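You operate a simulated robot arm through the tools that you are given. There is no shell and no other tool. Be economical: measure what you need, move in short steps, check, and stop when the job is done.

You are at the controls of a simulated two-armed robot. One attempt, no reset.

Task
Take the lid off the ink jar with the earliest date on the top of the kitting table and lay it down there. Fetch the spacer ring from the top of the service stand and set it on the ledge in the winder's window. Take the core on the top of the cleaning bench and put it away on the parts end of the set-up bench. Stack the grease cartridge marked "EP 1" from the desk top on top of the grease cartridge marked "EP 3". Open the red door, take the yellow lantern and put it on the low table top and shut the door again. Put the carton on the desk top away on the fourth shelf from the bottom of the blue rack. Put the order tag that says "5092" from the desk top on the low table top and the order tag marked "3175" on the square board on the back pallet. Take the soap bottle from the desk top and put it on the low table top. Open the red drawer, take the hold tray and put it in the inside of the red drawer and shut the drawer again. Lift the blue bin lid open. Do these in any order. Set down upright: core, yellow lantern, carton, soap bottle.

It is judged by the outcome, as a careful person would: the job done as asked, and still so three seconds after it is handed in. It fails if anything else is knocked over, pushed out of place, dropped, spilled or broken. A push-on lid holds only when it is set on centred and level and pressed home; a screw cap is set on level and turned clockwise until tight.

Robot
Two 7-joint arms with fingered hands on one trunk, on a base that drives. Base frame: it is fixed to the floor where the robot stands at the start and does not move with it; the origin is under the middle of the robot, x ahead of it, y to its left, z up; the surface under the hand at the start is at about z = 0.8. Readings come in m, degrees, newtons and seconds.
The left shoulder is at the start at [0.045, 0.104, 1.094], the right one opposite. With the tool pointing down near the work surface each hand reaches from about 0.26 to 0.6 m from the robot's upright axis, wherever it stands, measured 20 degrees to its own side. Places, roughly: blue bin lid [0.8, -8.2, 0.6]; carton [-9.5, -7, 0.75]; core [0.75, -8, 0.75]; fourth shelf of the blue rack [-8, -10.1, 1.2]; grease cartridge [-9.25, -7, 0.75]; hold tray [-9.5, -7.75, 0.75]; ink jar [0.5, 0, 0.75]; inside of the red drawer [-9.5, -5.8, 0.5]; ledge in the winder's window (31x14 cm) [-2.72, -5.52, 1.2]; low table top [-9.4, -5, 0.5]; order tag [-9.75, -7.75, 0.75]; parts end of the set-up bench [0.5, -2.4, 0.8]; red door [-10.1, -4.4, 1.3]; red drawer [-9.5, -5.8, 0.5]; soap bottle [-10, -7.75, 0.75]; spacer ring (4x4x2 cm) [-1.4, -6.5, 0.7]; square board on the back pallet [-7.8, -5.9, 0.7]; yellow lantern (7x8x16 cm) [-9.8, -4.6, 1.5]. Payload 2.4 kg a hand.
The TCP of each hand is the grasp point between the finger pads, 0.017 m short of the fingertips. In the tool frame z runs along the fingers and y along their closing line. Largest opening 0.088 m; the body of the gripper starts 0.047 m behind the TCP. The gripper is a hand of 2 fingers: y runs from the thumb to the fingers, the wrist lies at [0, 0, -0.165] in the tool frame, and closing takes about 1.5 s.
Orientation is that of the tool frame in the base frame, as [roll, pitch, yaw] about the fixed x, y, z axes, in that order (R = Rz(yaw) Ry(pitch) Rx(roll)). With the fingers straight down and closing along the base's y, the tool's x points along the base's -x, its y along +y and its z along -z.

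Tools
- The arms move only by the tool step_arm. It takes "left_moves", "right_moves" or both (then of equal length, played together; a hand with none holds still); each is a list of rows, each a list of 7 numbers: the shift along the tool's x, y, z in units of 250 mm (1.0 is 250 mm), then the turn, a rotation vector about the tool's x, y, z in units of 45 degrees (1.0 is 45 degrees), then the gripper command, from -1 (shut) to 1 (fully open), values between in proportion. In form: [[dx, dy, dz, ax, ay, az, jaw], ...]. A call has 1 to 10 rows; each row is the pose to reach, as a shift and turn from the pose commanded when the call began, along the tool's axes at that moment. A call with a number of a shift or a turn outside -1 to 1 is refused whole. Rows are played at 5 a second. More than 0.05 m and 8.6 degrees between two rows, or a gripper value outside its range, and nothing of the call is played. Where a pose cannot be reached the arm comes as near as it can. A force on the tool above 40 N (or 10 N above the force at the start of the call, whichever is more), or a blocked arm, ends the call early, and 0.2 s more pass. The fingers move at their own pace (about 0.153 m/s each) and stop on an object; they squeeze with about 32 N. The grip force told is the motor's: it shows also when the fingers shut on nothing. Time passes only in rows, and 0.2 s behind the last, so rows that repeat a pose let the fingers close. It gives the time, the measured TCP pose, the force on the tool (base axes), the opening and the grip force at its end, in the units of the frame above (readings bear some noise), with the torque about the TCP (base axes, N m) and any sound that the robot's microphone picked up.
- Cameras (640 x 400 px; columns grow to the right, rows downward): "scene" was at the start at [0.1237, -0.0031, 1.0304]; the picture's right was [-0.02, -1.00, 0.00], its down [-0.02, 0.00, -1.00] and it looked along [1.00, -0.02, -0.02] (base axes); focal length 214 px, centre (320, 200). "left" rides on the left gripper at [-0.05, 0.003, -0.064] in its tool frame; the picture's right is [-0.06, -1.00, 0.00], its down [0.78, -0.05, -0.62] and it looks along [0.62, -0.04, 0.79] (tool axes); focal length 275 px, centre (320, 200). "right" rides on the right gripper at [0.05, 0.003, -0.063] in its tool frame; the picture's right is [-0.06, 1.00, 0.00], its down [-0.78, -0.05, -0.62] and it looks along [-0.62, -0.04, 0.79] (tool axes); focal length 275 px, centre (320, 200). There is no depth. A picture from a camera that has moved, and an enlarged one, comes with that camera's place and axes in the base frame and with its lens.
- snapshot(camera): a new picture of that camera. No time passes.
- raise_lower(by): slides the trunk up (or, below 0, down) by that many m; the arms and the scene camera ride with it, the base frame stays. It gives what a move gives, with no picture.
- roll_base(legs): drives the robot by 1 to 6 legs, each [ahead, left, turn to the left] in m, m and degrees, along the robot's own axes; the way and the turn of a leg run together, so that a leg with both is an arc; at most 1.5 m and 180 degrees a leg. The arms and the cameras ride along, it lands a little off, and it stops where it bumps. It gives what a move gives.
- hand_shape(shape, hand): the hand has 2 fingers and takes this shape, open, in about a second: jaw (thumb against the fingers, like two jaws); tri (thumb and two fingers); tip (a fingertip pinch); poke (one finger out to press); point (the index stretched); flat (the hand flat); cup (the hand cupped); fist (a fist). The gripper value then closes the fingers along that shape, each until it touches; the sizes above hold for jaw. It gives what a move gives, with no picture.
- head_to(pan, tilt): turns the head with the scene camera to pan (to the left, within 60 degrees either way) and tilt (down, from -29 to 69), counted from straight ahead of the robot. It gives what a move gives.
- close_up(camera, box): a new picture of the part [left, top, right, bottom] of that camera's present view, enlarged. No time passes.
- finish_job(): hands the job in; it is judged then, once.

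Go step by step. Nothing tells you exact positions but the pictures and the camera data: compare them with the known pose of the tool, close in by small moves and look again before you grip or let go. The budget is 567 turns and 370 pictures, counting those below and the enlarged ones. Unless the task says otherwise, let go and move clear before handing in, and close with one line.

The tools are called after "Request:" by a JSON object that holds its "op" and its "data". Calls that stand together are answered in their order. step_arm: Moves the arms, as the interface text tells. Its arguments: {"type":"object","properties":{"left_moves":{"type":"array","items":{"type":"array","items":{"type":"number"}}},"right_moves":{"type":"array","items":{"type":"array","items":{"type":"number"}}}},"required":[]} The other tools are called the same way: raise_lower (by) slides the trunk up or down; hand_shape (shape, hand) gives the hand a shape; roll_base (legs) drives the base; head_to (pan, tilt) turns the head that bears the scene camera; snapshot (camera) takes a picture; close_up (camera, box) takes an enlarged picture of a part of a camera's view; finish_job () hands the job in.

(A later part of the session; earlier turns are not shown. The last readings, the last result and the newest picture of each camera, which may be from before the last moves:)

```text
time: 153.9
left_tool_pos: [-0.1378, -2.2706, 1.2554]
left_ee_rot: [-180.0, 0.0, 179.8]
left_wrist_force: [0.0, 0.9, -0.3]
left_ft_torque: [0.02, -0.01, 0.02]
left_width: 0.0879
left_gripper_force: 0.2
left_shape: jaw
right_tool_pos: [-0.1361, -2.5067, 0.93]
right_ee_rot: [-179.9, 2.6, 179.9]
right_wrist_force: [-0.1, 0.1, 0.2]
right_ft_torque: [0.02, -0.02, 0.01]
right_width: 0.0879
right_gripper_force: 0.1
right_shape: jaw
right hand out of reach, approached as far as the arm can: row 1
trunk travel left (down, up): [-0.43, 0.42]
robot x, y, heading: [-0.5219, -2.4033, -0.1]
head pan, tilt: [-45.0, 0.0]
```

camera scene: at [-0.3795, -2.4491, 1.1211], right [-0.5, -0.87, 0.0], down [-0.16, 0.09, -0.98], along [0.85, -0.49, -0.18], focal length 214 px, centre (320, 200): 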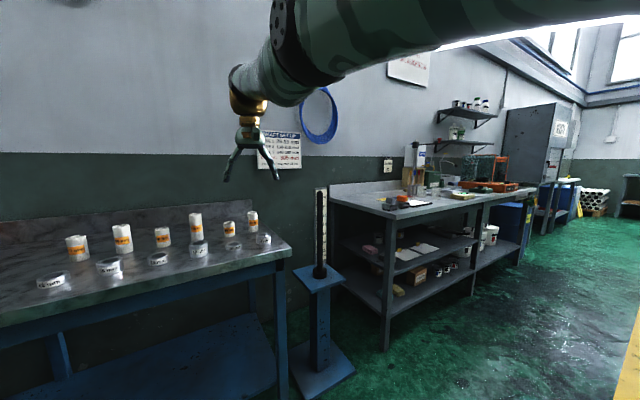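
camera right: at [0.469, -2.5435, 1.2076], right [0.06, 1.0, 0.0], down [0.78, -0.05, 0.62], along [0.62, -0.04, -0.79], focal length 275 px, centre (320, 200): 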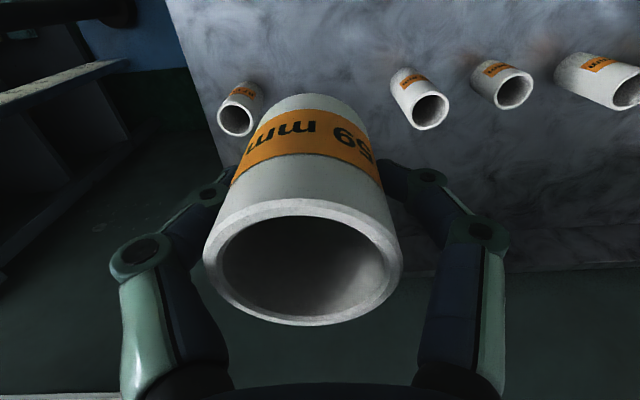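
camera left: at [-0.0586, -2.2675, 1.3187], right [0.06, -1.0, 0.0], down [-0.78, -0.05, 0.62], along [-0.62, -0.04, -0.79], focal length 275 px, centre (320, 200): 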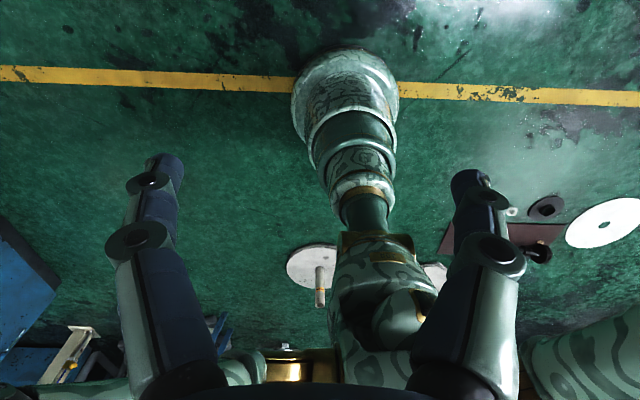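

The elbow bends again. I level the right hand and tuck it, then drive back to the blue bin.

Request:
{"op": "step_arm", "data": {"right_moves": [[0, -0.12, -0.1, 0, 0.058, 0, 1], [0, -0.24, -0.25, 0, 0.058, 0, 1], [0, -0.34, -0.4, 0, 0.058, 0, 1], [0, -0.34, -0.56, 0, 0.058, 0, 1], [0, -0.34, -0.7, 0, 0.058, 0, 1]]}}

Request:
{"op": "roll_base", "data": {"legs": [[0, 0, -90], [1.5, 0, 0], [1.5, 0, 0], [1.5, 0, 0]]}}

Request:
{"op": "head_to", "data": {"pan": -25, "tilt": 12}}

Request:
{"op": "snapshot", "data": {"camera": "scene"}}

```text
time: 155.1
left_tool_pos: [-0.1374, -2.2702, 1.2563]
left_ee_rot: [-180.0, -0.1, 179.9]
left_wrist_force: [0.3, -0.1, -0.3]
left_ft_torque: [-0.01, 0.04, 0.02]
left_width: 0.0877
left_gripper_force: 0.1
left_shape: jaw
right_tool_pos: [-0.1434, -2.5917, 1.1037]
right_ee_rot: [-179.9, -0.1, 179.8]
right_wrist_force: [-0.4, 0.4, 0.1]
right_ft_torque: [-0.03, -0.01, -0.03]
right_width: 0.0879
right_gripper_force: 0.0
right_shape: jaw
trunk travel left (down, up): [-0.43, 0.42]
robot x, y, heading: [-0.5184, -2.4016, -0.2]
head pan, tilt: [-45.0, 0.0]
```

```text
time: 180.7
left_tool_pos: [-0.2661, -7.3585, 1.2554]
left_ee_rot: [-180.0, 0.0, 90.7]
left_wrist_force: [-0.4, -0.4, 0.4]
left_ft_torque: [-0.02, -0.01, -0.02]
left_width: 0.0879
left_gripper_force: 0.0
left_shape: jaw
right_tool_pos: [-0.5886, -7.3566, 1.1031]
right_ee_rot: [-179.9, -0.1, 90.7]
right_wrist_force: [0.2, -0.6, -0.4]
right_ft_torque: [0.04, 0.0, 0.0]
right_width: 0.0878
right_gripper_force: 0.1
right_shape: jaw
trunk travel left (down, up): [-0.43, 0.42]
robot x, y, heading: [-0.4003, -6.9799, -89.6]
head pan, tilt: [-45.0, 0.0]
```

```text
time: 181.5
left_tool_pos: [-0.2661, -7.3583, 1.2561]
left_ee_rot: [-179.9, 0.0, 90.7]
left_wrist_force: [0.9, 0.1, -0.4]
left_ft_torque: [0.0, 0.01, -0.01]
left_width: 0.0878
left_gripper_force: 0.0
left_shape: jaw
right_tool_pos: [-0.5872, -7.3558, 1.1038]
right_ee_rot: [-179.9, -0.1, 90.7]
right_wrist_force: [0.8, -0.5, 0.1]
right_ft_torque: [0.03, -0.01, 0.01]
right_width: 0.0879
right_gripper_force: 0.1
right_shape: jaw
trunk travel left (down, up): [-0.43, 0.42]
robot x, y, heading: [-0.4015, -6.9762, -89.1]
head pan, tilt: [-25.0, 12.0]
```

```text
312 pictures are left
camera scene: at [-0.4685, -7.0732, 1.1135], right [-0.7, 0.71, 0.0], down [0.19, 0.18, -0.97], along [-0.69, -0.68, -0.26], focal length 214 px, centre (320, 200)
```

scene: 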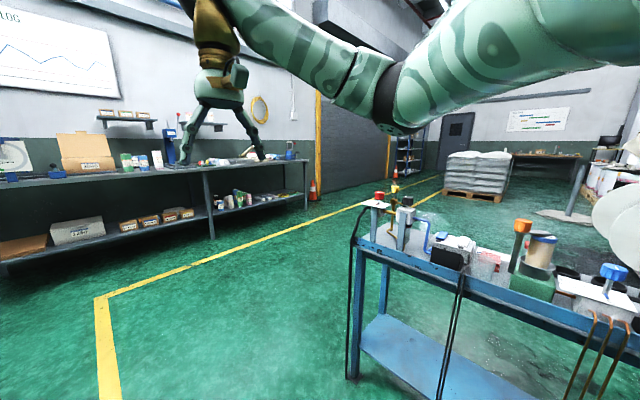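

The service stand (blue cart) is to the right. First I go on to the bin.

Request:
{"op": "roll_base", "data": {"legs": [[1.32, 0, 0], [0, 0, 89], [0.45, 0, 0]]}}

Request:
{"op": "head_to", "data": {"pan": 0, "tilt": 40}}

Request:
{"op": "snapshot", "data": {"camera": "scene"}}

```text
time: 194.1
left_tool_pos: [0.4451, -8.1381, 1.2561]
left_ee_rot: [180.0, 0.0, -179.4]
left_wrist_force: [-0.7, -0.2, 0.5]
left_ft_torque: [-0.01, 0.02, 0.01]
left_width: 0.0882
left_gripper_force: 0.1
left_shape: jaw
right_tool_pos: [0.4432, -8.4597, 1.1041]
right_ee_rot: [-179.8, -0.2, -179.5]
right_wrist_force: [1.2, -0.3, -0.9]
right_ft_torque: [0.01, 0.01, -0.02]
right_width: 0.0875
right_gripper_force: 0.2
right_shape: jaw
trunk travel left (down, up): [-0.43, 0.42]
robot x, y, heading: [0.064, -8.273, 0.7]
head pan, tilt: [-25.0, 12.0]
```

```text
time: 195.0
left_tool_pos: [0.4442, -8.1377, 1.2552]
left_ee_rot: [-179.9, 0.0, -179.5]
left_wrist_force: [0.6, 1.1, 0.2]
left_ft_torque: [-0.02, -0.02, 0.0]
left_width: 0.0878
left_gripper_force: 0.1
left_shape: jaw
right_tool_pos: [0.4432, -8.4601, 1.1041]
right_ee_rot: [-179.9, -0.1, -179.5]
right_wrist_force: [-0.3, 0.6, -0.6]
right_ft_torque: [-0.01, 0.03, 0.01]
right_width: 0.088
right_gripper_force: 0.1
right_shape: jaw
trunk travel left (down, up): [-0.43, 0.42]
robot x, y, heading: [0.066, -8.2742, 0.3]
head pan, tilt: [0.0, 40.0]
```

```text
311 pictures are left
camera scene: at [0.1788, -8.2738, 1.0742], right [0.01, -1.0, 0.0], down [-0.64, -0.01, -0.77], along [0.77, 0.01, -0.64], focal length 214 px, centre (320, 200)
```

scene: 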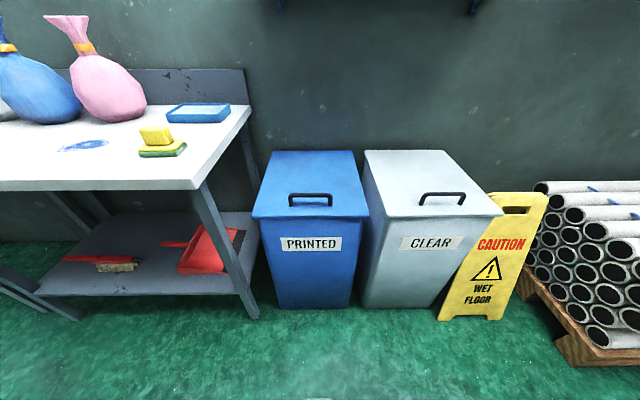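

Request:
{"op": "roll_base", "data": {"legs": [[0.2, 0, 0]]}}

Request:
{"op": "step_arm", "data": {"left_moves": [[0, -0.05, 0, 0, 0, 0.19, 1], [0, -0.1, 0, 0, 0, 0.38, 1], [0, -0.15, 0.05, 0, 0, 0.57, 1], [0, -0.2, 0.15, 0, 0, 0.76, 1], [0, -0.25, 0.25, 0, 0, 0.95, 1]]}}

Request:
{"op": "step_arm", "data": {"left_moves": [[0, 0, 0.1, 0, 0, 0.19, 1], [0, 0, 0.2, 0, 0, 0.38, 1], [0, 0, 0.3, 0, 0, 0.57, 1], [0, 0, 0.4, 0, 0, 0.76, 1], [0, 0, 0.5, 0, 0, 0.95, 1], [0, 0, 0.6, 0, 0, 1, 1]]}}

Request:
{"op": "snapshot", "data": {"camera": "scene"}}

Request:
{"op": "snapshot", "data": {"camera": "left"}}

```text
time: 196.6
left_tool_pos: [0.6423, -8.1371, 1.2545]
left_ee_rot: [-180.0, -0.1, -179.6]
left_wrist_force: [-0.6, -0.5, 0.3]
left_ft_torque: [0.02, 0.05, 0.01]
left_width: 0.0879
left_gripper_force: 0.0
left_shape: jaw
right_tool_pos: [0.6394, -8.4583, 1.1029]
right_ee_rot: [-179.9, -0.2, -179.7]
right_wrist_force: [1.3, -0.3, 1.1]
right_ft_torque: [0.0, -0.01, -0.01]
right_width: 0.088
right_gripper_force: 0.0
right_shape: jaw
trunk travel left (down, up): [-0.43, 0.42]
robot x, y, heading: [0.2615, -8.2703, 0.2]
head pan, tilt: [0.0, 40.0]
```

```text
time: 197.8
left_tool_pos: [0.642, -8.2003, 1.1944]
left_ee_rot: [-179.9, 0.0, 137.5]
left_wrist_force: [-0.8, -0.6, 0.7]
left_ft_torque: [0.03, -0.03, 0.01]
left_width: 0.0878
left_gripper_force: 0.0
left_shape: jaw
right_tool_pos: [0.6376, -8.4588, 1.1035]
right_ee_rot: [-179.9, -0.1, -179.6]
right_wrist_force: [-0.3, 0.1, 0.6]
right_ft_torque: [0.04, 0.01, 0.01]
right_width: 0.0879
right_gripper_force: 0.2
right_shape: jaw
trunk travel left (down, up): [-0.43, 0.42]
robot x, y, heading: [0.2552, -8.2713, 0.3]
head pan, tilt: [0.0, 40.0]
```

```text
time: 199.2
left_tool_pos: [0.6422, -8.1984, 1.0417]
left_ee_rot: [179.9, 0.1, 92.6]
left_wrist_force: [0.3, 0.6, 0.0]
left_ft_torque: [-0.01, -0.01, -0.02]
left_width: 0.0879
left_gripper_force: 0.1
left_shape: jaw
right_tool_pos: [0.6382, -8.4594, 1.1034]
right_ee_rot: [-179.8, -0.1, -179.6]
right_wrist_force: [-1.0, -0.3, 0.2]
right_ft_torque: [-0.01, -0.01, -0.01]
right_width: 0.0882
right_gripper_force: 0.1
right_shape: jaw
trunk travel left (down, up): [-0.43, 0.42]
robot x, y, heading: [0.2607, -8.2726, 0.4]
head pan, tilt: [0.0, 40.0]
```

```text
310 pictures are left
camera scene: at [0.3754, -8.2723, 1.0741], right [0.01, -1.0, 0.0], down [-0.64, 0.0, -0.77], along [0.77, 0.01, -0.64], focal length 214 px, centre (320, 200)
```

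scene: 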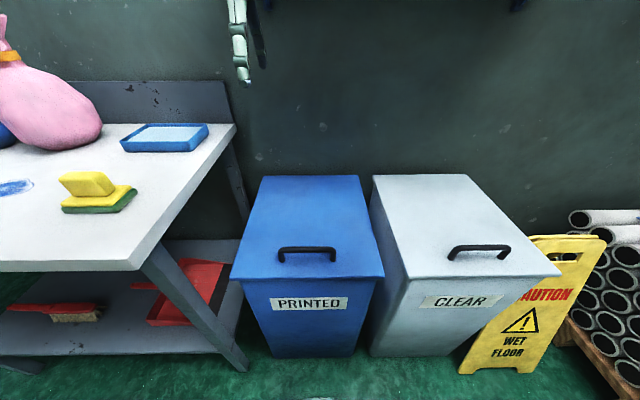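

```text
309 pictures are left
camera left: at [0.6465, -8.2495, 1.1051], right [-0.99, -0.11, 0.0], down [-0.08, 0.78, 0.62], along [-0.07, 0.61, -0.79], focal length 275 px, centre (320, 200)
```

left: 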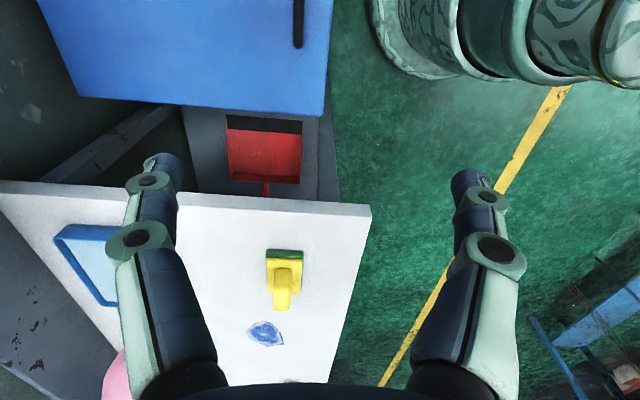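

Request:
{"op": "step_arm", "data": {"left_moves": [[-0.05, 0.06, 0.15, 0, 0, 0.058, 1], [-0.1, 0.12, 0.3, 0, 0, 0.058, 1], [-0.16, 0.192, 0.45, 0, 0, 0.058, 1], [-0.16, 0.192, 0.63, 0, 0, 0.058, 1], [-0.16, 0.192, 0.8, 0, 0, 0.058, 1], [-0.16, 0.192, 0.98, 0, 0, 0.058, 1], [-0.16, 0.192, 0.98, 0, 0, 0.058, 1]]}}

Request:
{"op": "snapshot", "data": {"camera": "scene"}}

Request:
{"op": "snapshot", "data": {"camera": "left"}}

```text
time: 200.8
left_tool_pos: [0.6923, -8.2372, 0.7953]
left_ee_rot: [179.9, 0.0, 90.1]
left_wrist_force: [0.0, -0.2, 0.0]
left_ft_torque: [0.03, -0.01, -0.01]
left_width: 0.0879
left_gripper_force: 0.1
left_shape: jaw
right_tool_pos: [0.6382, -8.4588, 1.1036]
right_ee_rot: [-179.9, -0.1, -179.6]
right_wrist_force: [-0.7, 0.9, 1.3]
right_ft_torque: [-0.01, 0.0, 0.01]
right_width: 0.0879
right_gripper_force: 0.1
right_shape: jaw
trunk travel left (down, up): [-0.43, 0.42]
robot x, y, heading: [0.2609, -8.2776, 0.1]
head pan, tilt: [0.0, 40.0]
```

```text
308 pictures are left
camera scene: at [0.3754, -8.2723, 1.0742], right [0.01, -1.0, 0.0], down [-0.64, 0.0, -0.77], along [0.77, 0.01, -0.64], focal length 214 px, centre (320, 200)
```

scene: 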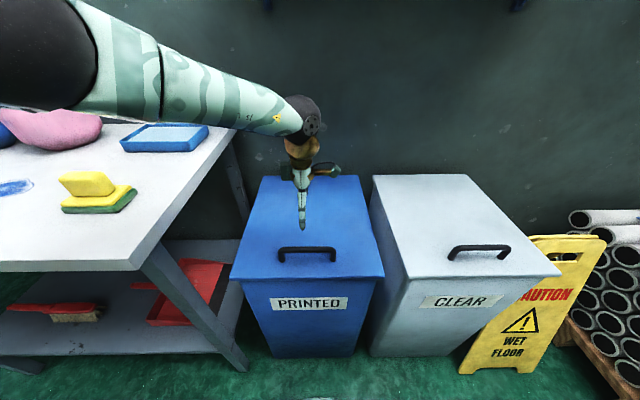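

```text
307 pictures are left
camera left: at [0.6945, -8.2881, 0.8587], right [-1.0, -0.06, 0.0], down [-0.05, 0.78, 0.62], along [-0.04, 0.62, -0.79], focal length 275 px, centre (320, 200)
```

left: 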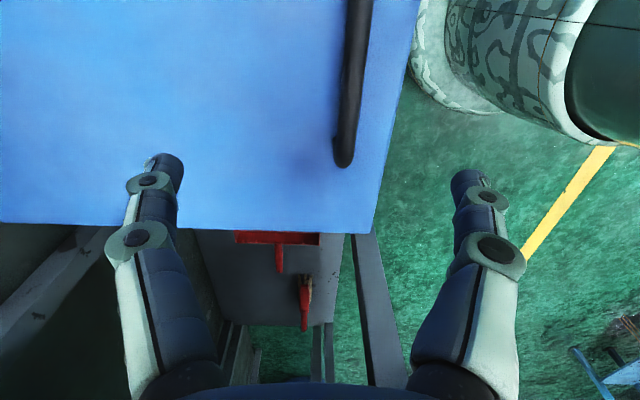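

Request:
{"op": "step_arm", "data": {"left_moves": [[0, -0.05, 0.1, 0, 0, 0, 1], [0, -0.089, 0.25, 0, 0, 0, 1], [0, -0.089, 0.42, 0, 0, 0, 1], [0, -0.089, 0.42, 0, 0, 0, 1]]}}

Request:
{"op": "close_up", "data": {"camera": "scene", "box": [240, 180, 400, 300]}}

Request:
{"op": "snapshot", "data": {"camera": "left"}}

```text
time: 201.8
left_tool_pos: [0.662, -8.2355, 0.6952]
left_ee_rot: [180.0, 0.0, 90.0]
left_wrist_force: [-0.3, -0.8, 0.8]
left_ft_torque: [-0.04, 0.02, 0.01]
left_width: 0.0878
left_gripper_force: 0.1
left_shape: jaw
left hand out of reach, approached as far as the arm can: row 3, 4
right_tool_pos: [0.6378, -8.459, 1.1033]
right_ee_rot: [-179.9, -0.1, -179.6]
right_wrist_force: [0.1, 0.4, 0.1]
right_ft_torque: [-0.02, 0.04, -0.02]
right_width: 0.0878
right_gripper_force: 0.2
right_shape: jaw
trunk travel left (down, up): [-0.43, 0.42]
robot x, y, heading: [0.2637, -8.2716, 0.5]
head pan, tilt: [0.0, 40.0]
```

```text
3.33 times, centred on (320, 240) of scene
camera zoom: at [0.3754, -8.2727, 1.0742], right [0.01, -1.0, 0.0], down [-0.64, 0.0, -0.77], along [0.77, 0.01, -0.64], focal length 715 px, centre (320, 67)
```

zoom: 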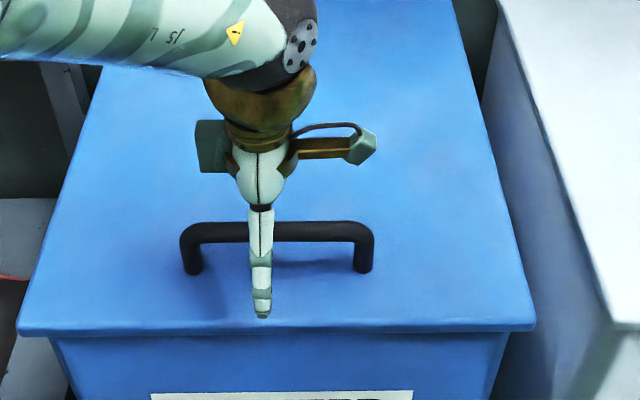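

```text
305 pictures are left
camera left: at [0.6646, -8.2857, 0.7575], right [-1.0, -0.06, 0.0], down [-0.05, 0.78, 0.62], along [-0.04, 0.62, -0.79], focal length 275 px, centre (320, 200)
```

left: 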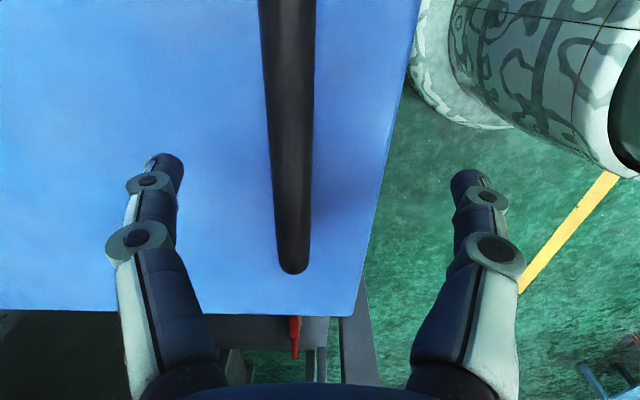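

The left arm is at its limit because the trunk is high. I lift the hand, then lower the trunk.

Request:
{"op": "step_arm", "data": {"left_moves": [[0, 0, -0.15, 0, 0, 0, 1], [0, 0, -0.3, 0, 0, 0, 1], [0, 0, -0.45, 0, 0, 0, 1], [0, 0, -0.6, 0, 0, 0, 1]]}}

Request:
{"op": "raise_lower", "data": {"by": -0.1}}

Request:
{"op": "snapshot", "data": {"camera": "left"}}

```text
time: 202.8
left_tool_pos: [0.6652, -8.236, 0.8477]
left_ee_rot: [180.0, 0.0, 90.1]
left_wrist_force: [0.2, 0.3, 0.0]
left_ft_torque: [-0.03, -0.04, -0.03]
left_width: 0.088
left_gripper_force: 0.1
left_shape: jaw
right_tool_pos: [0.6387, -8.4584, 1.1024]
right_ee_rot: [-179.9, -0.1, -179.5]
right_wrist_force: [0.6, 0.4, -0.4]
right_ft_torque: [0.0, 0.0, 0.03]
right_width: 0.088
right_gripper_force: 0.0
right_shape: jaw
trunk travel left (down, up): [-0.43, 0.42]
robot x, y, heading: [0.2603, -8.2723, 0.5]
head pan, tilt: [0.0, 40.0]
```

```text
time: 204.1
left_tool_pos: [0.6626, -8.2343, 0.7468]
left_ee_rot: [-179.9, 0.0, 90.1]
left_wrist_force: [-0.5, 0.7, -0.8]
left_ft_torque: [-0.01, 0.01, -0.04]
left_width: 0.0878
left_gripper_force: 0.0
left_shape: jaw
right_tool_pos: [0.6391, -8.4592, 1.0035]
right_ee_rot: [-180.0, 0.0, -179.5]
right_wrist_force: [-0.2, 0.5, 0.0]
right_ft_torque: [0.0, -0.01, -0.02]
right_width: 0.088
right_gripper_force: 0.1
right_shape: jaw
trunk travel left (down, up): [-0.33, 0.52]
robot x, y, heading: [0.2615, -8.271, 0.5]
head pan, tilt: [0.0, 40.0]
```

```text
304 pictures are left
camera left: at [0.6657, -8.2845, 0.8109], right [-1.0, -0.06, 0.0], down [-0.05, 0.78, 0.62], along [-0.04, 0.62, -0.79], focal length 275 px, centre (320, 200)
```

left: 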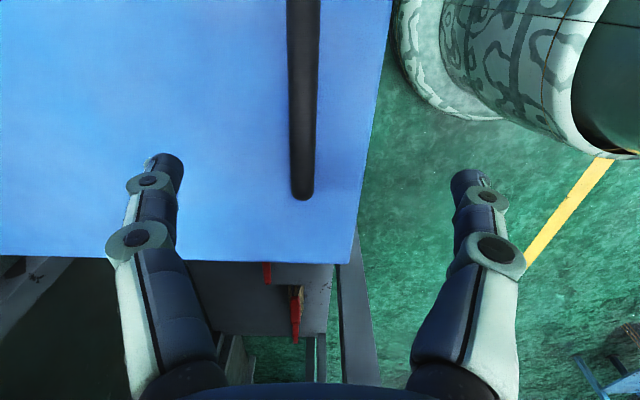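

Request:
{"op": "step_arm", "data": {"left_moves": [[0, 0.034, 0.1, 0, 0, 0, 1], [0, 0.034, 0.2, 0, 0, 0, 1], [0, 0.034, 0.26, 0, 0, 0, 1], [0, 0.034, 0.26, 0, 0, 0, -1], [0, 0.034, 0.26, 0, 0, 0, -1], [0, 0.034, 0.26, 0, 0, 0, -1], [0, 0.034, 0.26, 0, 0, 0, -1], [0, 0.034, 0.26, 0, 0, 0, -1], [0, 0.034, 0.26, 0, 0, 0, -1]]}}

Request:
{"op": "close_up", "data": {"camera": "scene", "box": [240, 160, 400, 280]}}

```text
time: 206.1
left_tool_pos: [0.6719, -8.2344, 0.6826]
left_ee_rot: [-180.0, -0.1, 90.1]
left_wrist_force: [-7.5, -0.1, -1.5]
left_ft_torque: [0.02, 0.01, 0.04]
left_width: 0.0001
left_gripper_force: 31.4
left_shape: jaw
right_tool_pos: [0.6377, -8.4577, 1.0028]
right_ee_rot: [-179.9, 0.1, -179.6]
right_wrist_force: [0.1, 0.5, -0.3]
right_ft_torque: [-0.02, 0.0, 0.02]
right_width: 0.0878
right_gripper_force: 0.1
right_shape: jaw
trunk travel left (down, up): [-0.33, 0.52]
robot x, y, heading: [0.2599, -8.2684, 0.3]
head pan, tilt: [0.0, 40.0]
```

```text
3.33 times, centred on (320, 220) of scene
camera zoom: at [0.3777, -8.2723, 0.9736], right [0.01, -1.0, 0.0], down [-0.64, 0.0, -0.77], along [0.77, 0.01, -0.64], focal length 715 px, centre (320, 133)
```

zoom: 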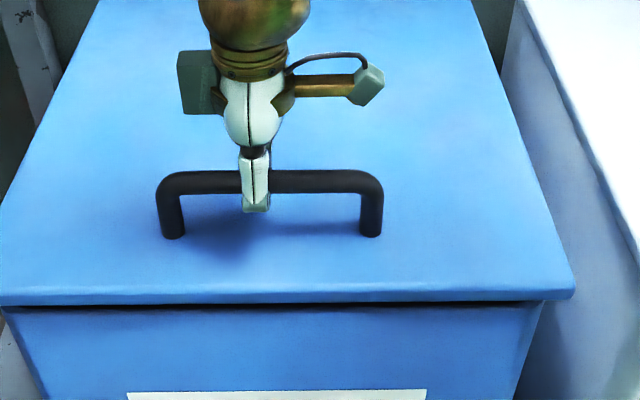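

The fingers have closed around the bar. I lift along the hinge arc to about 30°.

Request:
{"op": "step_arm", "data": {"left_moves": [[0.0, 0.01, -0.1, 0, 0, 0, -1], [0, 0.03, -0.2, 0, 0, 0, -1], [0, 0.057, -0.3, 0, 0, 0, -1], [0, 0.088, -0.394, 0, 0, 0, -1], [0, 0.14, -0.52, 0, 0, 0, -1], [0, 0.21, -0.64, 0, 0, 0, -1], [0, 0.276, -0.752, 0, 0, 0, -1], [0, 0.276, -0.752, 0, 0, 0, -1]]}}

Request:
{"op": "snapshot", "data": {"camera": "scene"}}

```text
time: 207.9
left_tool_pos: [0.7451, -8.2333, 0.8679]
left_ee_rot: [-179.7, 0.0, 90.1]
left_wrist_force: [25.1, -0.6, -26.4]
left_ft_torque: [0.01, 0.55, -0.02]
left_width: 0.0035
left_gripper_force: 31.6
left_shape: jaw
right_tool_pos: [0.6427, -8.4571, 1.0015]
right_ee_rot: [-179.9, -0.2, -179.6]
right_wrist_force: [-0.5, 0.3, -0.7]
right_ft_torque: [0.02, -0.01, 0.0]
right_width: 0.0881
right_gripper_force: 0.1
right_shape: jaw
trunk travel left (down, up): [-0.33, 0.52]
robot x, y, heading: [0.2625, -8.2684, 0.5]
head pan, tilt: [0.0, 40.0]
```

```text
302 pictures are left
camera scene: at [0.3822, -8.2723, 0.9729], right [0.01, -1.0, 0.0], down [-0.65, 0.0, -0.76], along [0.76, 0.01, -0.65], focal length 214 px, centre (320, 200)
```

scene: 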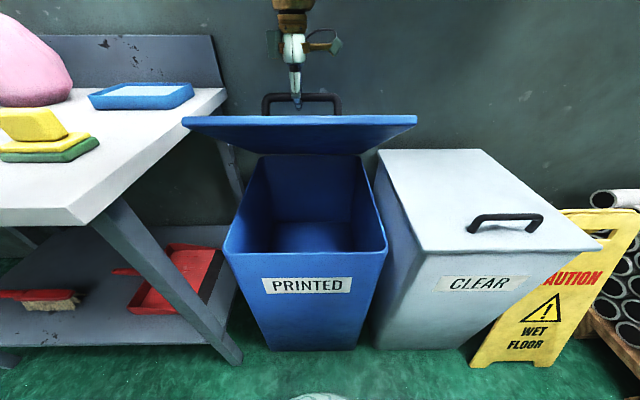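

Request:
{"op": "step_arm", "data": {"left_moves": [[0, 0.08, -0.04, 0, 0, 0, -1], [0, 0.16, -0.12, 0, 0, 0, -1], [0, 0.24, -0.2, 0, 0, 0, -1]]}}

Request:
{"op": "snapshot", "data": {"camera": "scene"}}

```text
time: 208.7
left_tool_pos: [0.8037, -8.2315, 0.9189]
left_ee_rot: [-179.8, 0.1, 90.1]
left_wrist_force: [8.6, 0.7, -18.7]
left_ft_torque: [0.0, 0.3, 0.03]
left_width: 0.0032
left_gripper_force: 32.4
left_shape: jaw
right_tool_pos: [0.6408, -8.4586, 1.0023]
right_ee_rot: [-180.0, -0.2, -179.7]
right_wrist_force: [-0.1, 0.3, 0.8]
right_ft_torque: [0.03, -0.04, -0.04]
right_width: 0.0878
right_gripper_force: 0.0
right_shape: jaw
trunk travel left (down, up): [-0.33, 0.52]
robot x, y, heading: [0.2619, -8.2716, 0.4]
head pan, tilt: [0.0, 40.0]
```

```text
301 pictures are left
camera scene: at [0.3802, -8.2721, 0.9731], right [0.01, -1.0, 0.0], down [-0.64, -0.01, -0.76], along [0.76, 0.01, -0.64], focal length 214 px, centre (320, 200)
```

scene: 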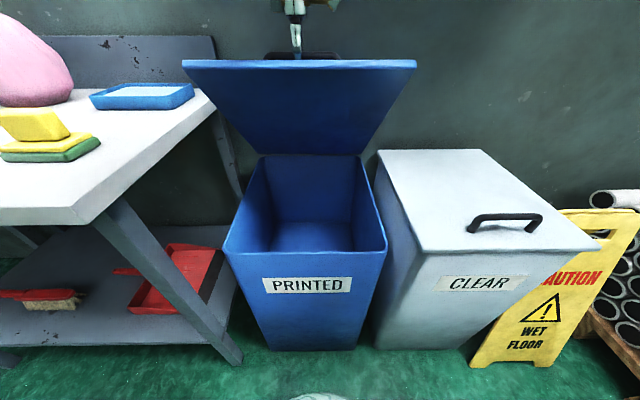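

Lid at about 47°. I now turn the right hand to point forward, so that it can take over from underneath.

Request:
{"op": "step_arm", "data": {"right_moves": [[-0.08, -0.02, 0.06, 0, -0.19, 0, -1], [-0.16, -0.04, 0.12, 0, -0.38, 0, -1], [-0.24, -0.06, 0.18, 0, -0.57, 0, -1], [-0.32, -0.08, 0.24, 0, -0.76, 0, -1], [-0.4, -0.08, 0.3, 0, -0.95, 0, -1]]}}

Request:
{"op": "step_arm", "data": {"right_moves": [[0, 0, 0, 0, -0.19, 0, -1], [0, 0, 0, 0, -0.38, 0, -1], [0, 0, 0, 0, -0.57, 0, -1], [0, 0, 0, 0, -0.76, 0, -1], [0, 0, 0, 0, -0.95, 0, -1], [0, 0, 0, 0, -1, 0, -1]]}}

Request:
{"op": "head_to", "data": {"pan": -10, "tilt": 30}}

Request:
{"op": "snapshot", "data": {"camera": "scene"}}

```text
time: 209.9
left_tool_pos: [0.805, -8.233, 0.9191]
left_ee_rot: [-179.9, 0.2, 90.1]
left_wrist_force: [11.1, 0.7, -16.5]
left_ft_torque: [0.03, 0.3, 0.05]
left_width: 0.0028
left_gripper_force: 32.7
left_shape: jaw
right_tool_pos: [0.7404, -8.4773, 0.9273]
right_ee_rot: [-179.8, 42.7, -179.5]
right_wrist_force: [0.0, -0.8, -0.3]
right_ft_torque: [0.0, 0.02, 0.03]
right_width: 0.0
right_gripper_force: 32.3
right_shape: jaw
trunk travel left (down, up): [-0.33, 0.52]
robot x, y, heading: [0.2569, -8.27, 0.5]
head pan, tilt: [0.0, 40.0]
```

```text
time: 211.3
left_tool_pos: [0.8048, -8.2339, 0.9193]
left_ee_rot: [-179.8, 0.0, 90.0]
left_wrist_force: [10.2, 0.5, -16.9]
left_ft_torque: [0.0, 0.3, 0.04]
left_width: 0.0027
left_gripper_force: 31.9
left_shape: jaw
right_tool_pos: [0.7406, -8.4791, 0.9267]
right_ee_rot: [-178.5, 87.5, -178.0]
right_wrist_force: [0.5, 0.2, -1.1]
right_ft_torque: [-0.01, 0.0, 0.01]
right_width: 0.0003
right_gripper_force: 31.7
right_shape: jaw
trunk travel left (down, up): [-0.33, 0.52]
robot x, y, heading: [0.2614, -8.2696, 0.2]
head pan, tilt: [0.0, 40.0]
```

```text
time: 212.0
left_tool_pos: [0.8035, -8.2312, 0.9192]
left_ee_rot: [-179.7, 0.0, 90.1]
left_wrist_force: [11.0, -0.2, -17.4]
left_ft_torque: [-0.02, 0.29, 0.03]
left_width: 0.0027
left_gripper_force: 32.3
left_shape: jaw
right_tool_pos: [0.7413, -8.478, 0.927]
right_ee_rot: [-178.1, 87.6, -177.6]
right_wrist_force: [-0.7, 0.2, 0.1]
right_ft_torque: [-0.01, -0.02, 0.03]
right_width: 0.0
right_gripper_force: 32.0
right_shape: jaw
trunk travel left (down, up): [-0.33, 0.52]
robot x, y, heading: [0.2593, -8.2741, 0.6]
head pan, tilt: [-10.0, 30.0]
```

```text
300 pictures are left
camera scene: at [0.3846, -8.2878, 0.9885], right [-0.17, -0.99, 0.0], down [-0.5, 0.08, -0.86], along [0.85, -0.14, -0.5], focal length 214 px, centre (320, 200)
```

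scene: 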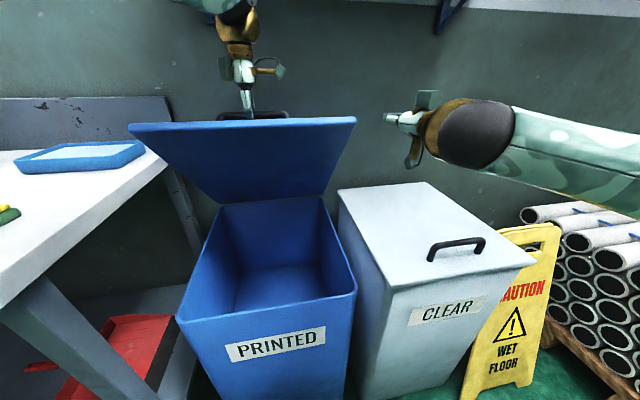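

Request:
{"op": "step_arm", "data": {"right_moves": [[0.17, 0, 0, 0, 0, 0, -1], [0.34, 0, 0, 0, 0, 0, -1], [0.5, 0, 0, 0, 0, 0, -1], [0.5, 0.16, 0, 0, 0, 0, -1], [0.5, 0.32, 0, 0, 0, 0, -1], [0.5, 0.46, 0, 0, 0, 0, -1], [0.5, 0.46, 0, 0, 0, 0, -1]]}}

Request:
{"op": "snapshot", "data": {"camera": "scene"}}

```text
time: 213.6
left_tool_pos: [0.8051, -8.2323, 0.92]
left_ee_rot: [-179.8, 0.0, 90.1]
left_wrist_force: [11.4, -0.6, -16.4]
left_ft_torque: [-0.02, 0.29, 0.0]
left_width: 0.0029
left_gripper_force: 32.0
left_shape: jaw
right_tool_pos: [0.7351, -8.3602, 0.8021]
right_ee_rot: [-177.6, 87.5, -177.1]
right_wrist_force: [0.1, 0.2, -0.9]
right_ft_torque: [0.02, 0.01, -0.01]
right_width: 0.0
right_gripper_force: 32.3
right_shape: jaw
trunk travel left (down, up): [-0.33, 0.52]
robot x, y, heading: [0.2602, -8.2708, 0.7]
head pan, tilt: [-10.0, 30.0]
```

```text
299 pictures are left
camera scene: at [0.3846, -8.2878, 0.9886], right [-0.17, -0.99, 0.0], down [-0.5, 0.08, -0.86], along [0.85, -0.14, -0.5], focal length 214 px, centre (320, 200)
```

scene: 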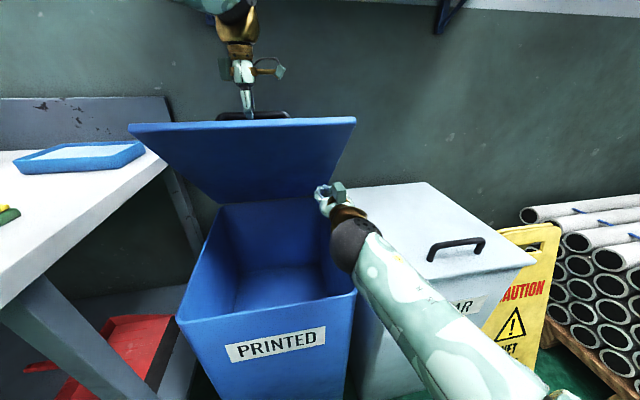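

Request:
{"op": "step_arm", "data": {"right_moves": [[-0.08, 0.06, 0, 0, 0, 0, -1], [-0.16, 0.12, 0.06, 0, 0, 0, -1], [-0.2, 0.14, 0.18, 0, 0, 0, -1], [-0.2, 0.14, 0.28, 0, 0, 0, -1], [-0.2, 0.14, 0.36, 0, 0, 0, -1]]}}

Request:
{"op": "snapshot", "data": {"camera": "scene"}}

```text
time: 214.8
left_tool_pos: [0.8051, -8.231, 0.9234]
left_ee_rot: [179.3, 0.2, 90.4]
left_wrist_force: [17.6, -1.4, -6.3]
left_ft_torque: [-0.02, 0.26, -0.05]
left_width: 0.0107
left_gripper_force: 31.9
left_shape: jaw
right_tool_pos: [0.8161, -8.3271, 0.8422]
right_ee_rot: [-175.7, 86.7, -175.3]
right_wrist_force: [-13.2, 0.0, -7.0]
right_ft_torque: [-0.03, 0.03, 0.1]
right_width: 0.0023
right_gripper_force: 32.4
right_shape: jaw
trunk travel left (down, up): [-0.33, 0.52]
robot x, y, heading: [0.2622, -8.2724, 0.1]
head pan, tilt: [-10.0, 30.0]
stopped in row 5 (right hand): the force on the tool passed its limit at 44 N (the readings are from after the stop); the commanded pose is now the measured one
```

```text
298 pictures are left
camera scene: at [0.3838, -8.2882, 0.9887], right [-0.17, -0.99, 0.0], down [-0.49, 0.08, -0.86], along [0.85, -0.14, -0.5], focal length 214 px, centre (320, 200)
```

scene: 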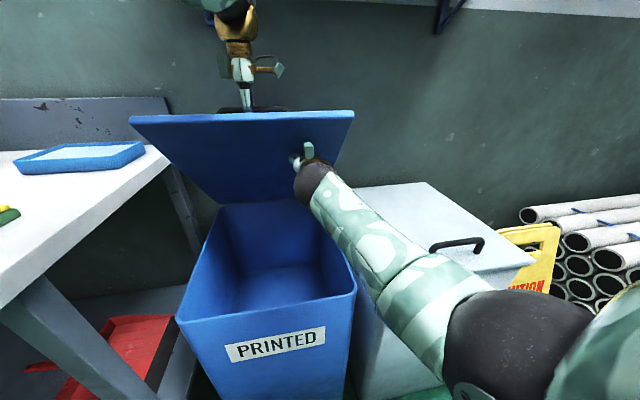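

Right hand supports the lid from below. I open the left hand and lift it clear.

Request:
{"op": "step_arm", "data": {"left_moves": [[0, 0, 0, 0, 0, 0, 0], [0, 0, 0, 0, 0, 0, 1], [0, 0, 0, 0, 0, 0, 1], [0, 0, -0.12, 0, 0, 0, 1], [0, 0, -0.24, 0, 0, 0, 1], [0, 0, -0.36, 0, 0, 0, 1]]}}

Request:
{"op": "snapshot", "data": {"camera": "scene"}}

```text
time: 216.2
left_tool_pos: [0.8018, -8.2305, 1.0129]
left_ee_rot: [179.6, 0.1, 90.2]
left_wrist_force: [-0.7, 1.1, 0.6]
left_ft_torque: [0.0, 0.05, 0.01]
left_width: 0.0879
left_gripper_force: 0.1
left_shape: jaw
right_tool_pos: [0.8169, -8.3267, 0.8467]
right_ee_rot: [-175.9, 87.2, -175.5]
right_wrist_force: [0.0, -0.4, 0.0]
right_ft_torque: [-0.03, -0.01, 0.02]
right_width: 0.0011
right_gripper_force: 31.7
right_shape: jaw
trunk travel left (down, up): [-0.33, 0.52]
robot x, y, heading: [0.2575, -8.2757, 0.5]
head pan, tilt: [-10.0, 30.0]
```

```text
297 pictures are left
camera scene: at [0.3822, -8.288, 0.989], right [-0.17, -0.99, 0.0], down [-0.49, 0.08, -0.87], along [0.85, -0.14, -0.5], focal length 214 px, centre (320, 200)
```

scene: 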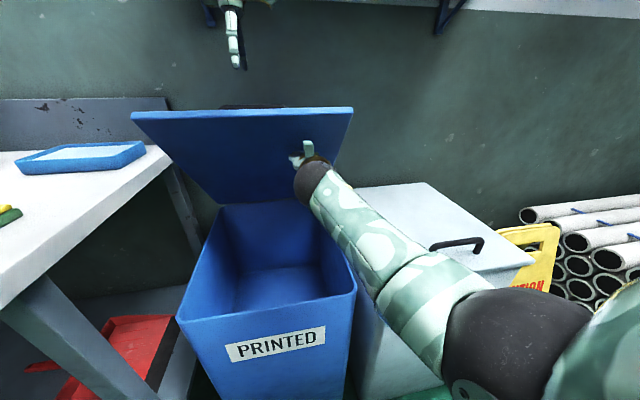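

The lid stays by itself at about 50°. I push it further open with the right hand.

Request:
{"op": "step_arm", "data": {"right_moves": [[-0.06, 0, 0.06, 0, 0, 0, -1], [-0.12, 0, 0.12, 0, 0, 0, -1], [-0.16, 0, 0.18, 0, 0, 0, -1], [-0.2, 0, 0.26, 0, 0, 0, -1], [-0.22, 0, 0.34, 0, 0, 0, -1], [-0.24, 0, 0.42, 0, 0, 0, -1]]}}

Request:
{"op": "snapshot", "data": {"camera": "scene"}}

```text
time: 217.6
left_tool_pos: [0.8013, -8.2295, 1.0136]
left_ee_rot: [179.4, 0.0, 90.1]
left_wrist_force: [0.3, 0.0, 0.2]
left_ft_torque: [-0.02, -0.01, 0.03]
left_width: 0.0881
left_gripper_force: 0.1
left_shape: jaw
right_tool_pos: [0.9242, -8.3269, 0.9]
right_ee_rot: [-176.3, 87.0, -175.9]
right_wrist_force: [-1.3, 0.0, 0.1]
right_ft_torque: [-0.02, 0.0, 0.0]
right_width: 0.001
right_gripper_force: 31.8
right_shape: jaw
trunk travel left (down, up): [-0.33, 0.52]
robot x, y, heading: [0.2585, -8.271, 0.3]
head pan, tilt: [-10.0, 30.0]
```

```text
296 pictures are left
camera scene: at [0.382, -8.288, 0.989], right [-0.17, -0.99, 0.0], down [-0.49, 0.08, -0.87], along [0.85, -0.14, -0.5], focal length 214 px, centre (320, 200)
```

scene: 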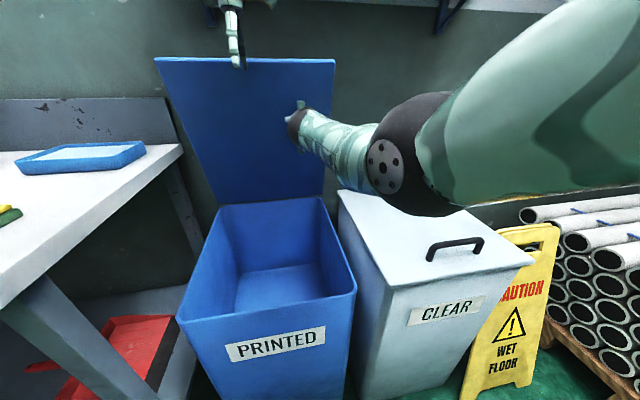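

Request:
{"op": "step_arm", "data": {"left_moves": [[0, -0.1, 0, 0, 0, 0, 1], [0, -0.2, 0, 0, 0, 0, 1], [0, -0.3, 0, 0, 0, 0, 1]], "right_moves": [[-0.03, 0, 0.06, 0, 0, 0, -1], [-0.03, 0, 0.12, 0, 0, 0, -1], [-0.03, 0, 0.18, 0, 0, 0, -1]]}}

Request:
{"op": "roll_base", "data": {"legs": [[0.07, 0, 0]]}}

Request:
{"op": "snapshot", "data": {"camera": "scene"}}

```text
time: 218.4
left_tool_pos: [0.7275, -8.231, 1.0118]
left_ee_rot: [179.5, 0.2, 90.3]
left_wrist_force: [0.4, 0.4, 0.0]
left_ft_torque: [-0.01, 0.03, 0.02]
left_width: 0.0881
left_gripper_force: 0.0
left_shape: jaw
right_tool_pos: [0.9448, -8.3277, 0.9075]
right_ee_rot: [-176.6, 86.8, -176.0]
right_wrist_force: [-2.5, 0.1, -0.6]
right_ft_torque: [-0.03, -0.01, 0.01]
right_width: 0.001
right_gripper_force: 32.4
right_shape: jaw
right hand out of reach, approached as far as the arm can: row 2, 3
trunk travel left (down, up): [-0.33, 0.52]
robot x, y, heading: [0.2588, -8.2753, 0.3]
head pan, tilt: [-10.0, 30.0]
```

```text
time: 219.5
left_tool_pos: [0.7879, -8.2311, 1.0129]
left_ee_rot: [179.5, 0.1, 90.3]
left_wrist_force: [0.1, -0.1, 0.2]
left_ft_torque: [0.0, 0.03, 0.02]
left_width: 0.0879
left_gripper_force: 0.2
left_shape: jaw
right_tool_pos: [1.0037, -8.327, 0.9057]
right_ee_rot: [-177.3, 86.7, -176.7]
right_wrist_force: [-10.2, -0.7, 2.0]
right_ft_torque: [0.04, -0.06, 0.03]
right_width: 0.0043
right_gripper_force: 31.6
right_shape: jaw
trunk travel left (down, up): [-0.33, 0.52]
robot x, y, heading: [0.3196, -8.269, 0.4]
head pan, tilt: [-10.0, 30.0]
stopped in leg 1: the force on the tool passed its limit at 61 N (the readings are from after the stop); the commanded pose is now the measured one
```

```text
295 pictures are left
camera scene: at [0.4426, -8.2878, 0.9891], right [-0.17, -0.99, 0.0], down [-0.49, 0.08, -0.87], along [0.85, -0.14, -0.5], focal length 214 px, centre (320, 200)
```

scene: 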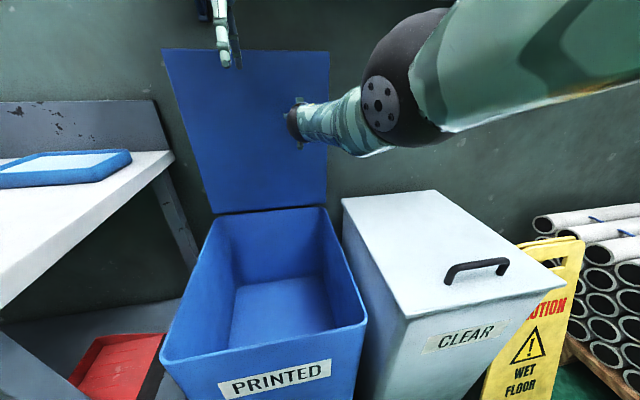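

The lid has reached its stop, about upright. I back away and check that it stays.

Request:
{"op": "roll_base", "data": {"legs": [[-0.45, 0, 0]]}}

Request:
{"op": "snapshot", "data": {"camera": "scene"}}

```text
time: 222.2
left_tool_pos: [0.3421, -8.2321, 1.011]
left_ee_rot: [179.5, 0.1, 90.5]
left_wrist_force: [0.0, -0.2, 0.1]
left_ft_torque: [0.0, -0.01, 0.04]
left_width: 0.0876
left_gripper_force: 0.0
left_shape: jaw
right_tool_pos: [0.5574, -8.3268, 0.9046]
right_ee_rot: [-177.3, 86.6, -176.5]
right_wrist_force: [-0.3, -0.1, 0.0]
right_ft_torque: [-0.02, 0.01, 0.0]
right_width: 0.0015
right_gripper_force: 32.6
right_shape: jaw
trunk travel left (down, up): [-0.33, 0.52]
robot x, y, heading: [-0.1231, -8.2751, 0.6]
head pan, tilt: [-10.0, 30.0]
```

```text
294 pictures are left
camera scene: at [-0.0041, -8.2911, 0.9889], right [-0.16, -0.99, 0.0], down [-0.49, 0.08, -0.87], along [0.85, -0.14, -0.5], focal length 214 px, centre (320, 200)
```

scene: 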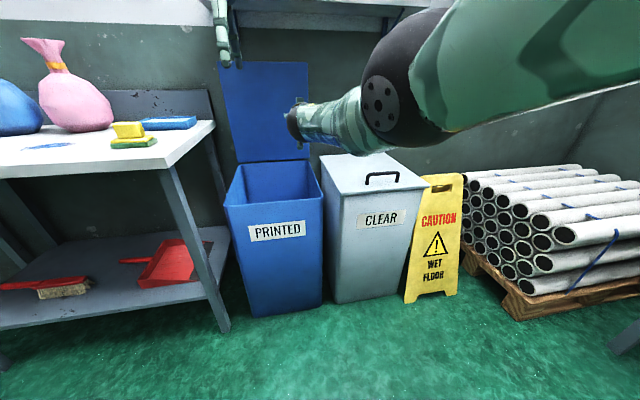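

Lid stays open. I restore both hands to the carrying pose.

Request:
{"op": "step_arm", "data": {"left_moves": [[0, 0, 0, 0, 0, -0.19, 1], [0, 0, 0, 0, 0, -0.38, 1], [0, 0, 0, 0, 0, -0.57, 1], [0, 0, 0, 0, 0, -0.76, 1], [0, 0, 0, 0, 0, -0.95, 1], [0, 0, 0, 0, 0, -1, 1]], "right_moves": [[0, -0.08, -0.12, 0, 0, 0, 1], [0, -0.16, -0.24, 0, 0.1, 0, 1], [0, -0.24, -0.36, 0, 0.29, 0, 1], [0, -0.32, -0.48, 0, 0.48, 0, 1], [0, -0.4, -0.56, 0, 0.67, 0, 1], [0, -0.48, -0.6, 0, 0.86, 0, 1]]}}

Request:
{"op": "step_arm", "data": {"left_moves": [[0, 0, 0, 0, 0, -0.19, 1], [0, 0, 0, 0, 0, -0.38, 1], [0, 0, 0, 0, 0, -0.57, 1], [0, 0, 0, 0, 0, -0.76, 1], [0, 0, 0, 0, 0, -0.95, 1], [0, 0, 0, 0, 0, -1.0, 1]], "right_moves": [[0, 0, 0, 0, 0.19, 0, 1], [0, 0, 0, 0, 0.38, 0, 1], [0, 0, 0, 0, 0.57, 0, 1], [0, 0, 0, 0, 0.76, 0, 1], [0, 0, 0, 0, 0.95, 0, 1], [0, 0, 0, 0, 1, 0, 1]]}}

```text
time: 223.6
left_tool_pos: [0.3402, -8.2323, 1.0122]
left_ee_rot: [179.7, 0.4, 135.7]
left_wrist_force: [0.4, 0.0, -1.3]
left_ft_torque: [-0.03, 0.05, 0.01]
left_width: 0.0876
left_gripper_force: 0.1
left_shape: jaw
right_tool_pos: [0.4083, -8.4481, 0.912]
right_ee_rot: [-179.8, 47.8, -178.8]
right_wrist_force: [0.6, -0.5, -0.4]
right_ft_torque: [0.0, -0.02, -0.01]
right_width: 0.0884
right_gripper_force: 0.1
right_shape: jaw
right hand out of reach, approached as far as the arm can: row 1
trunk travel left (down, up): [-0.33, 0.52]
robot x, y, heading: [-0.129, -8.2772, 0.6]
head pan, tilt: [-10.0, 30.0]
```

```text
time: 225.0
left_tool_pos: [0.3407, -8.2327, 1.0123]
left_ee_rot: [-179.9, 0.5, -179.2]
left_wrist_force: [-0.5, 0.0, 0.9]
left_ft_torque: [0.03, -0.01, 0.0]
left_width: 0.0881
left_gripper_force: 0.2
left_shape: jaw
right_tool_pos: [0.41, -8.449, 0.9139]
right_ee_rot: [-179.9, 2.9, -179.1]
right_wrist_force: [1.4, 0.4, 0.7]
right_ft_torque: [0.03, 0.01, 0.01]
right_width: 0.0881
right_gripper_force: 0.1
right_shape: jaw
trunk travel left (down, up): [-0.33, 0.52]
robot x, y, heading: [-0.1224, -8.2741, 0.4]
head pan, tilt: [-10.0, 30.0]
```

Request:
{"op": "step_arm", "data": {"left_moves": [[0.1, 0.1, -0.1, 0, 0, 0, 1], [0.2, 0.2, -0.2, 0, 0, 0, 1], [0.3, 0.3, -0.3, 0, 0, 0, 1], [0.4, 0.35, -0.4, 0, 0, 0, 1]], "right_moves": [[0.12, 0, -0.12, 0, 0.064, 0, 1], [0.24, 0, -0.24, 0, 0.064, 0, 1], [0.36, 0, -0.38, 0, 0.064, 0, 1], [0.5, 0, -0.5, 0, 0.064, 0, 1]]}}

Request:
{"op": "roll_base", "data": {"legs": [[-0.3, 0, 90], [1.5, 0, 0], [0, 0, 60]]}}

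Request:
{"op": "head_to", "data": {"pan": 0, "tilt": 20}}

Request:
{"op": "snapshot", "data": {"camera": "scene"}}

```text
time: 226.0
left_tool_pos: [0.2386, -8.1461, 1.1117]
left_ee_rot: [-179.8, 0.5, -179.5]
left_wrist_force: [-1.4, 0.7, 0.4]
left_ft_torque: [0.0, 0.03, 0.01]
left_width: 0.088
left_gripper_force: 0.0
left_shape: jaw
right_tool_pos: [0.278, -8.4503, 1.0301]
right_ee_rot: [-179.8, 0.0, -179.2]
right_wrist_force: [0.2, -0.4, 0.3]
right_ft_torque: [-0.03, 0.0, 0.02]
right_width: 0.0882
right_gripper_force: 0.0
right_shape: jaw
trunk travel left (down, up): [-0.33, 0.52]
robot x, y, heading: [-0.1244, -8.2772, 0.8]
head pan, tilt: [-10.0, 30.0]
```

```text
time: 239.9
left_tool_pos: [-0.7086, -6.886, 1.1102]
left_ee_rot: [-179.9, 0.5, -28.9]
left_wrist_force: [-0.2, -0.1, -0.1]
left_ft_torque: [-0.03, -0.01, 0.04]
left_width: 0.088
left_gripper_force: 0.1
left_shape: jaw
right_tool_pos: [-0.5922, -6.6017, 1.0302]
right_ee_rot: [-179.8, 0.1, -28.6]
right_wrist_force: [0.7, -0.2, -0.4]
right_ft_torque: [0.0, 0.01, 0.01]
right_width: 0.0879
right_gripper_force: 0.0
right_shape: jaw
trunk travel left (down, up): [-0.33, 0.52]
robot x, y, heading: [-0.3296, -6.9522, 151.4]
head pan, tilt: [-10.0, 30.0]
cut short: leg 1
```

```text
time: 240.6
left_tool_pos: [-0.7076, -6.8858, 1.1113]
left_ee_rot: [-179.9, 0.5, -28.8]
left_wrist_force: [-1.1, -0.3, -0.2]
left_ft_torque: [0.01, 0.02, 0.02]
left_width: 0.0881
left_gripper_force: 0.1
left_shape: jaw
right_tool_pos: [-0.592, -6.6015, 1.0307]
right_ee_rot: [-179.7, 0.0, -28.6]
right_wrist_force: [0.2, -0.4, 0.0]
right_ft_torque: [0.0, -0.01, 0.01]
right_width: 0.0879
right_gripper_force: 0.0
right_shape: jaw
trunk travel left (down, up): [-0.33, 0.52]
robot x, y, heading: [-0.3241, -6.955, 151.2]
head pan, tilt: [0.0, 20.0]
```

```text
293 pictures are left
camera scene: at [-0.4343, -6.8941, 1.0049], right [0.48, 0.88, 0.0], down [0.3, -0.17, -0.94], along [-0.82, 0.45, -0.34], focal length 214 px, centre (320, 200)
```

scene: 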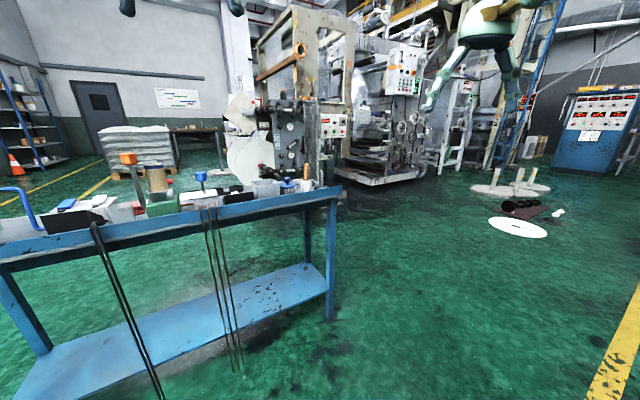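

Request:
{"op": "close_up", "data": {"camera": "scene", "box": [0, 130, 350, 280]}}

Request:
{"op": "close_up", "data": {"camera": "scene", "box": [150, 150, 350, 240]}}

```text
1.83 times, centred on (175, 205) of scene
camera zoom: at [-0.4343, -6.8941, 1.0049], right [0.48, 0.88, 0.0], down [0.3, -0.17, -0.94], along [-0.82, 0.45, -0.34], focal length 392 px, centre (585, 191)
```

zoom: 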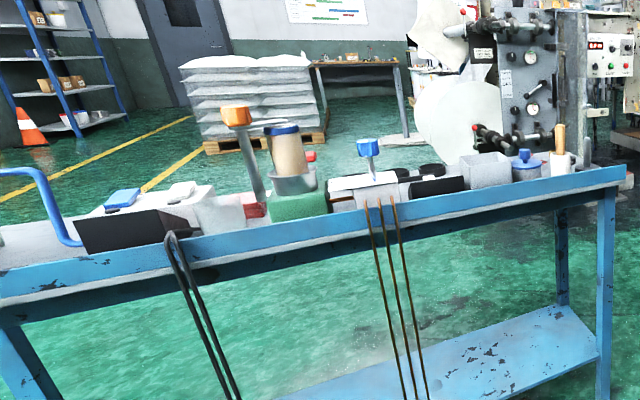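

```text
3.20 times, centred on (250, 195) of scene
camera zoom: at [-0.4343, -6.8941, 1.0049], right [0.48, 0.88, 0.0], down [0.3, -0.17, -0.94], along [-0.82, 0.45, -0.34], focal length 686 px, centre (544, 216)
```

zoom: 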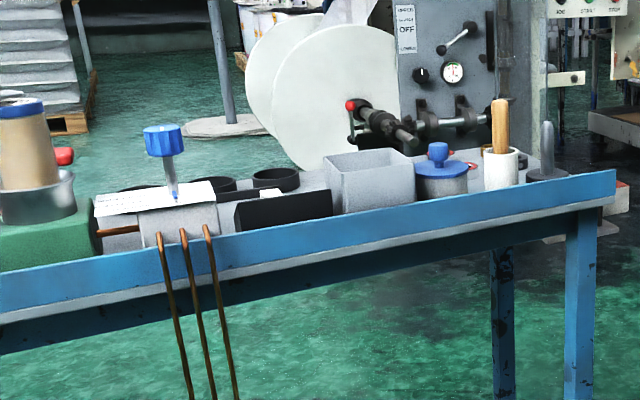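

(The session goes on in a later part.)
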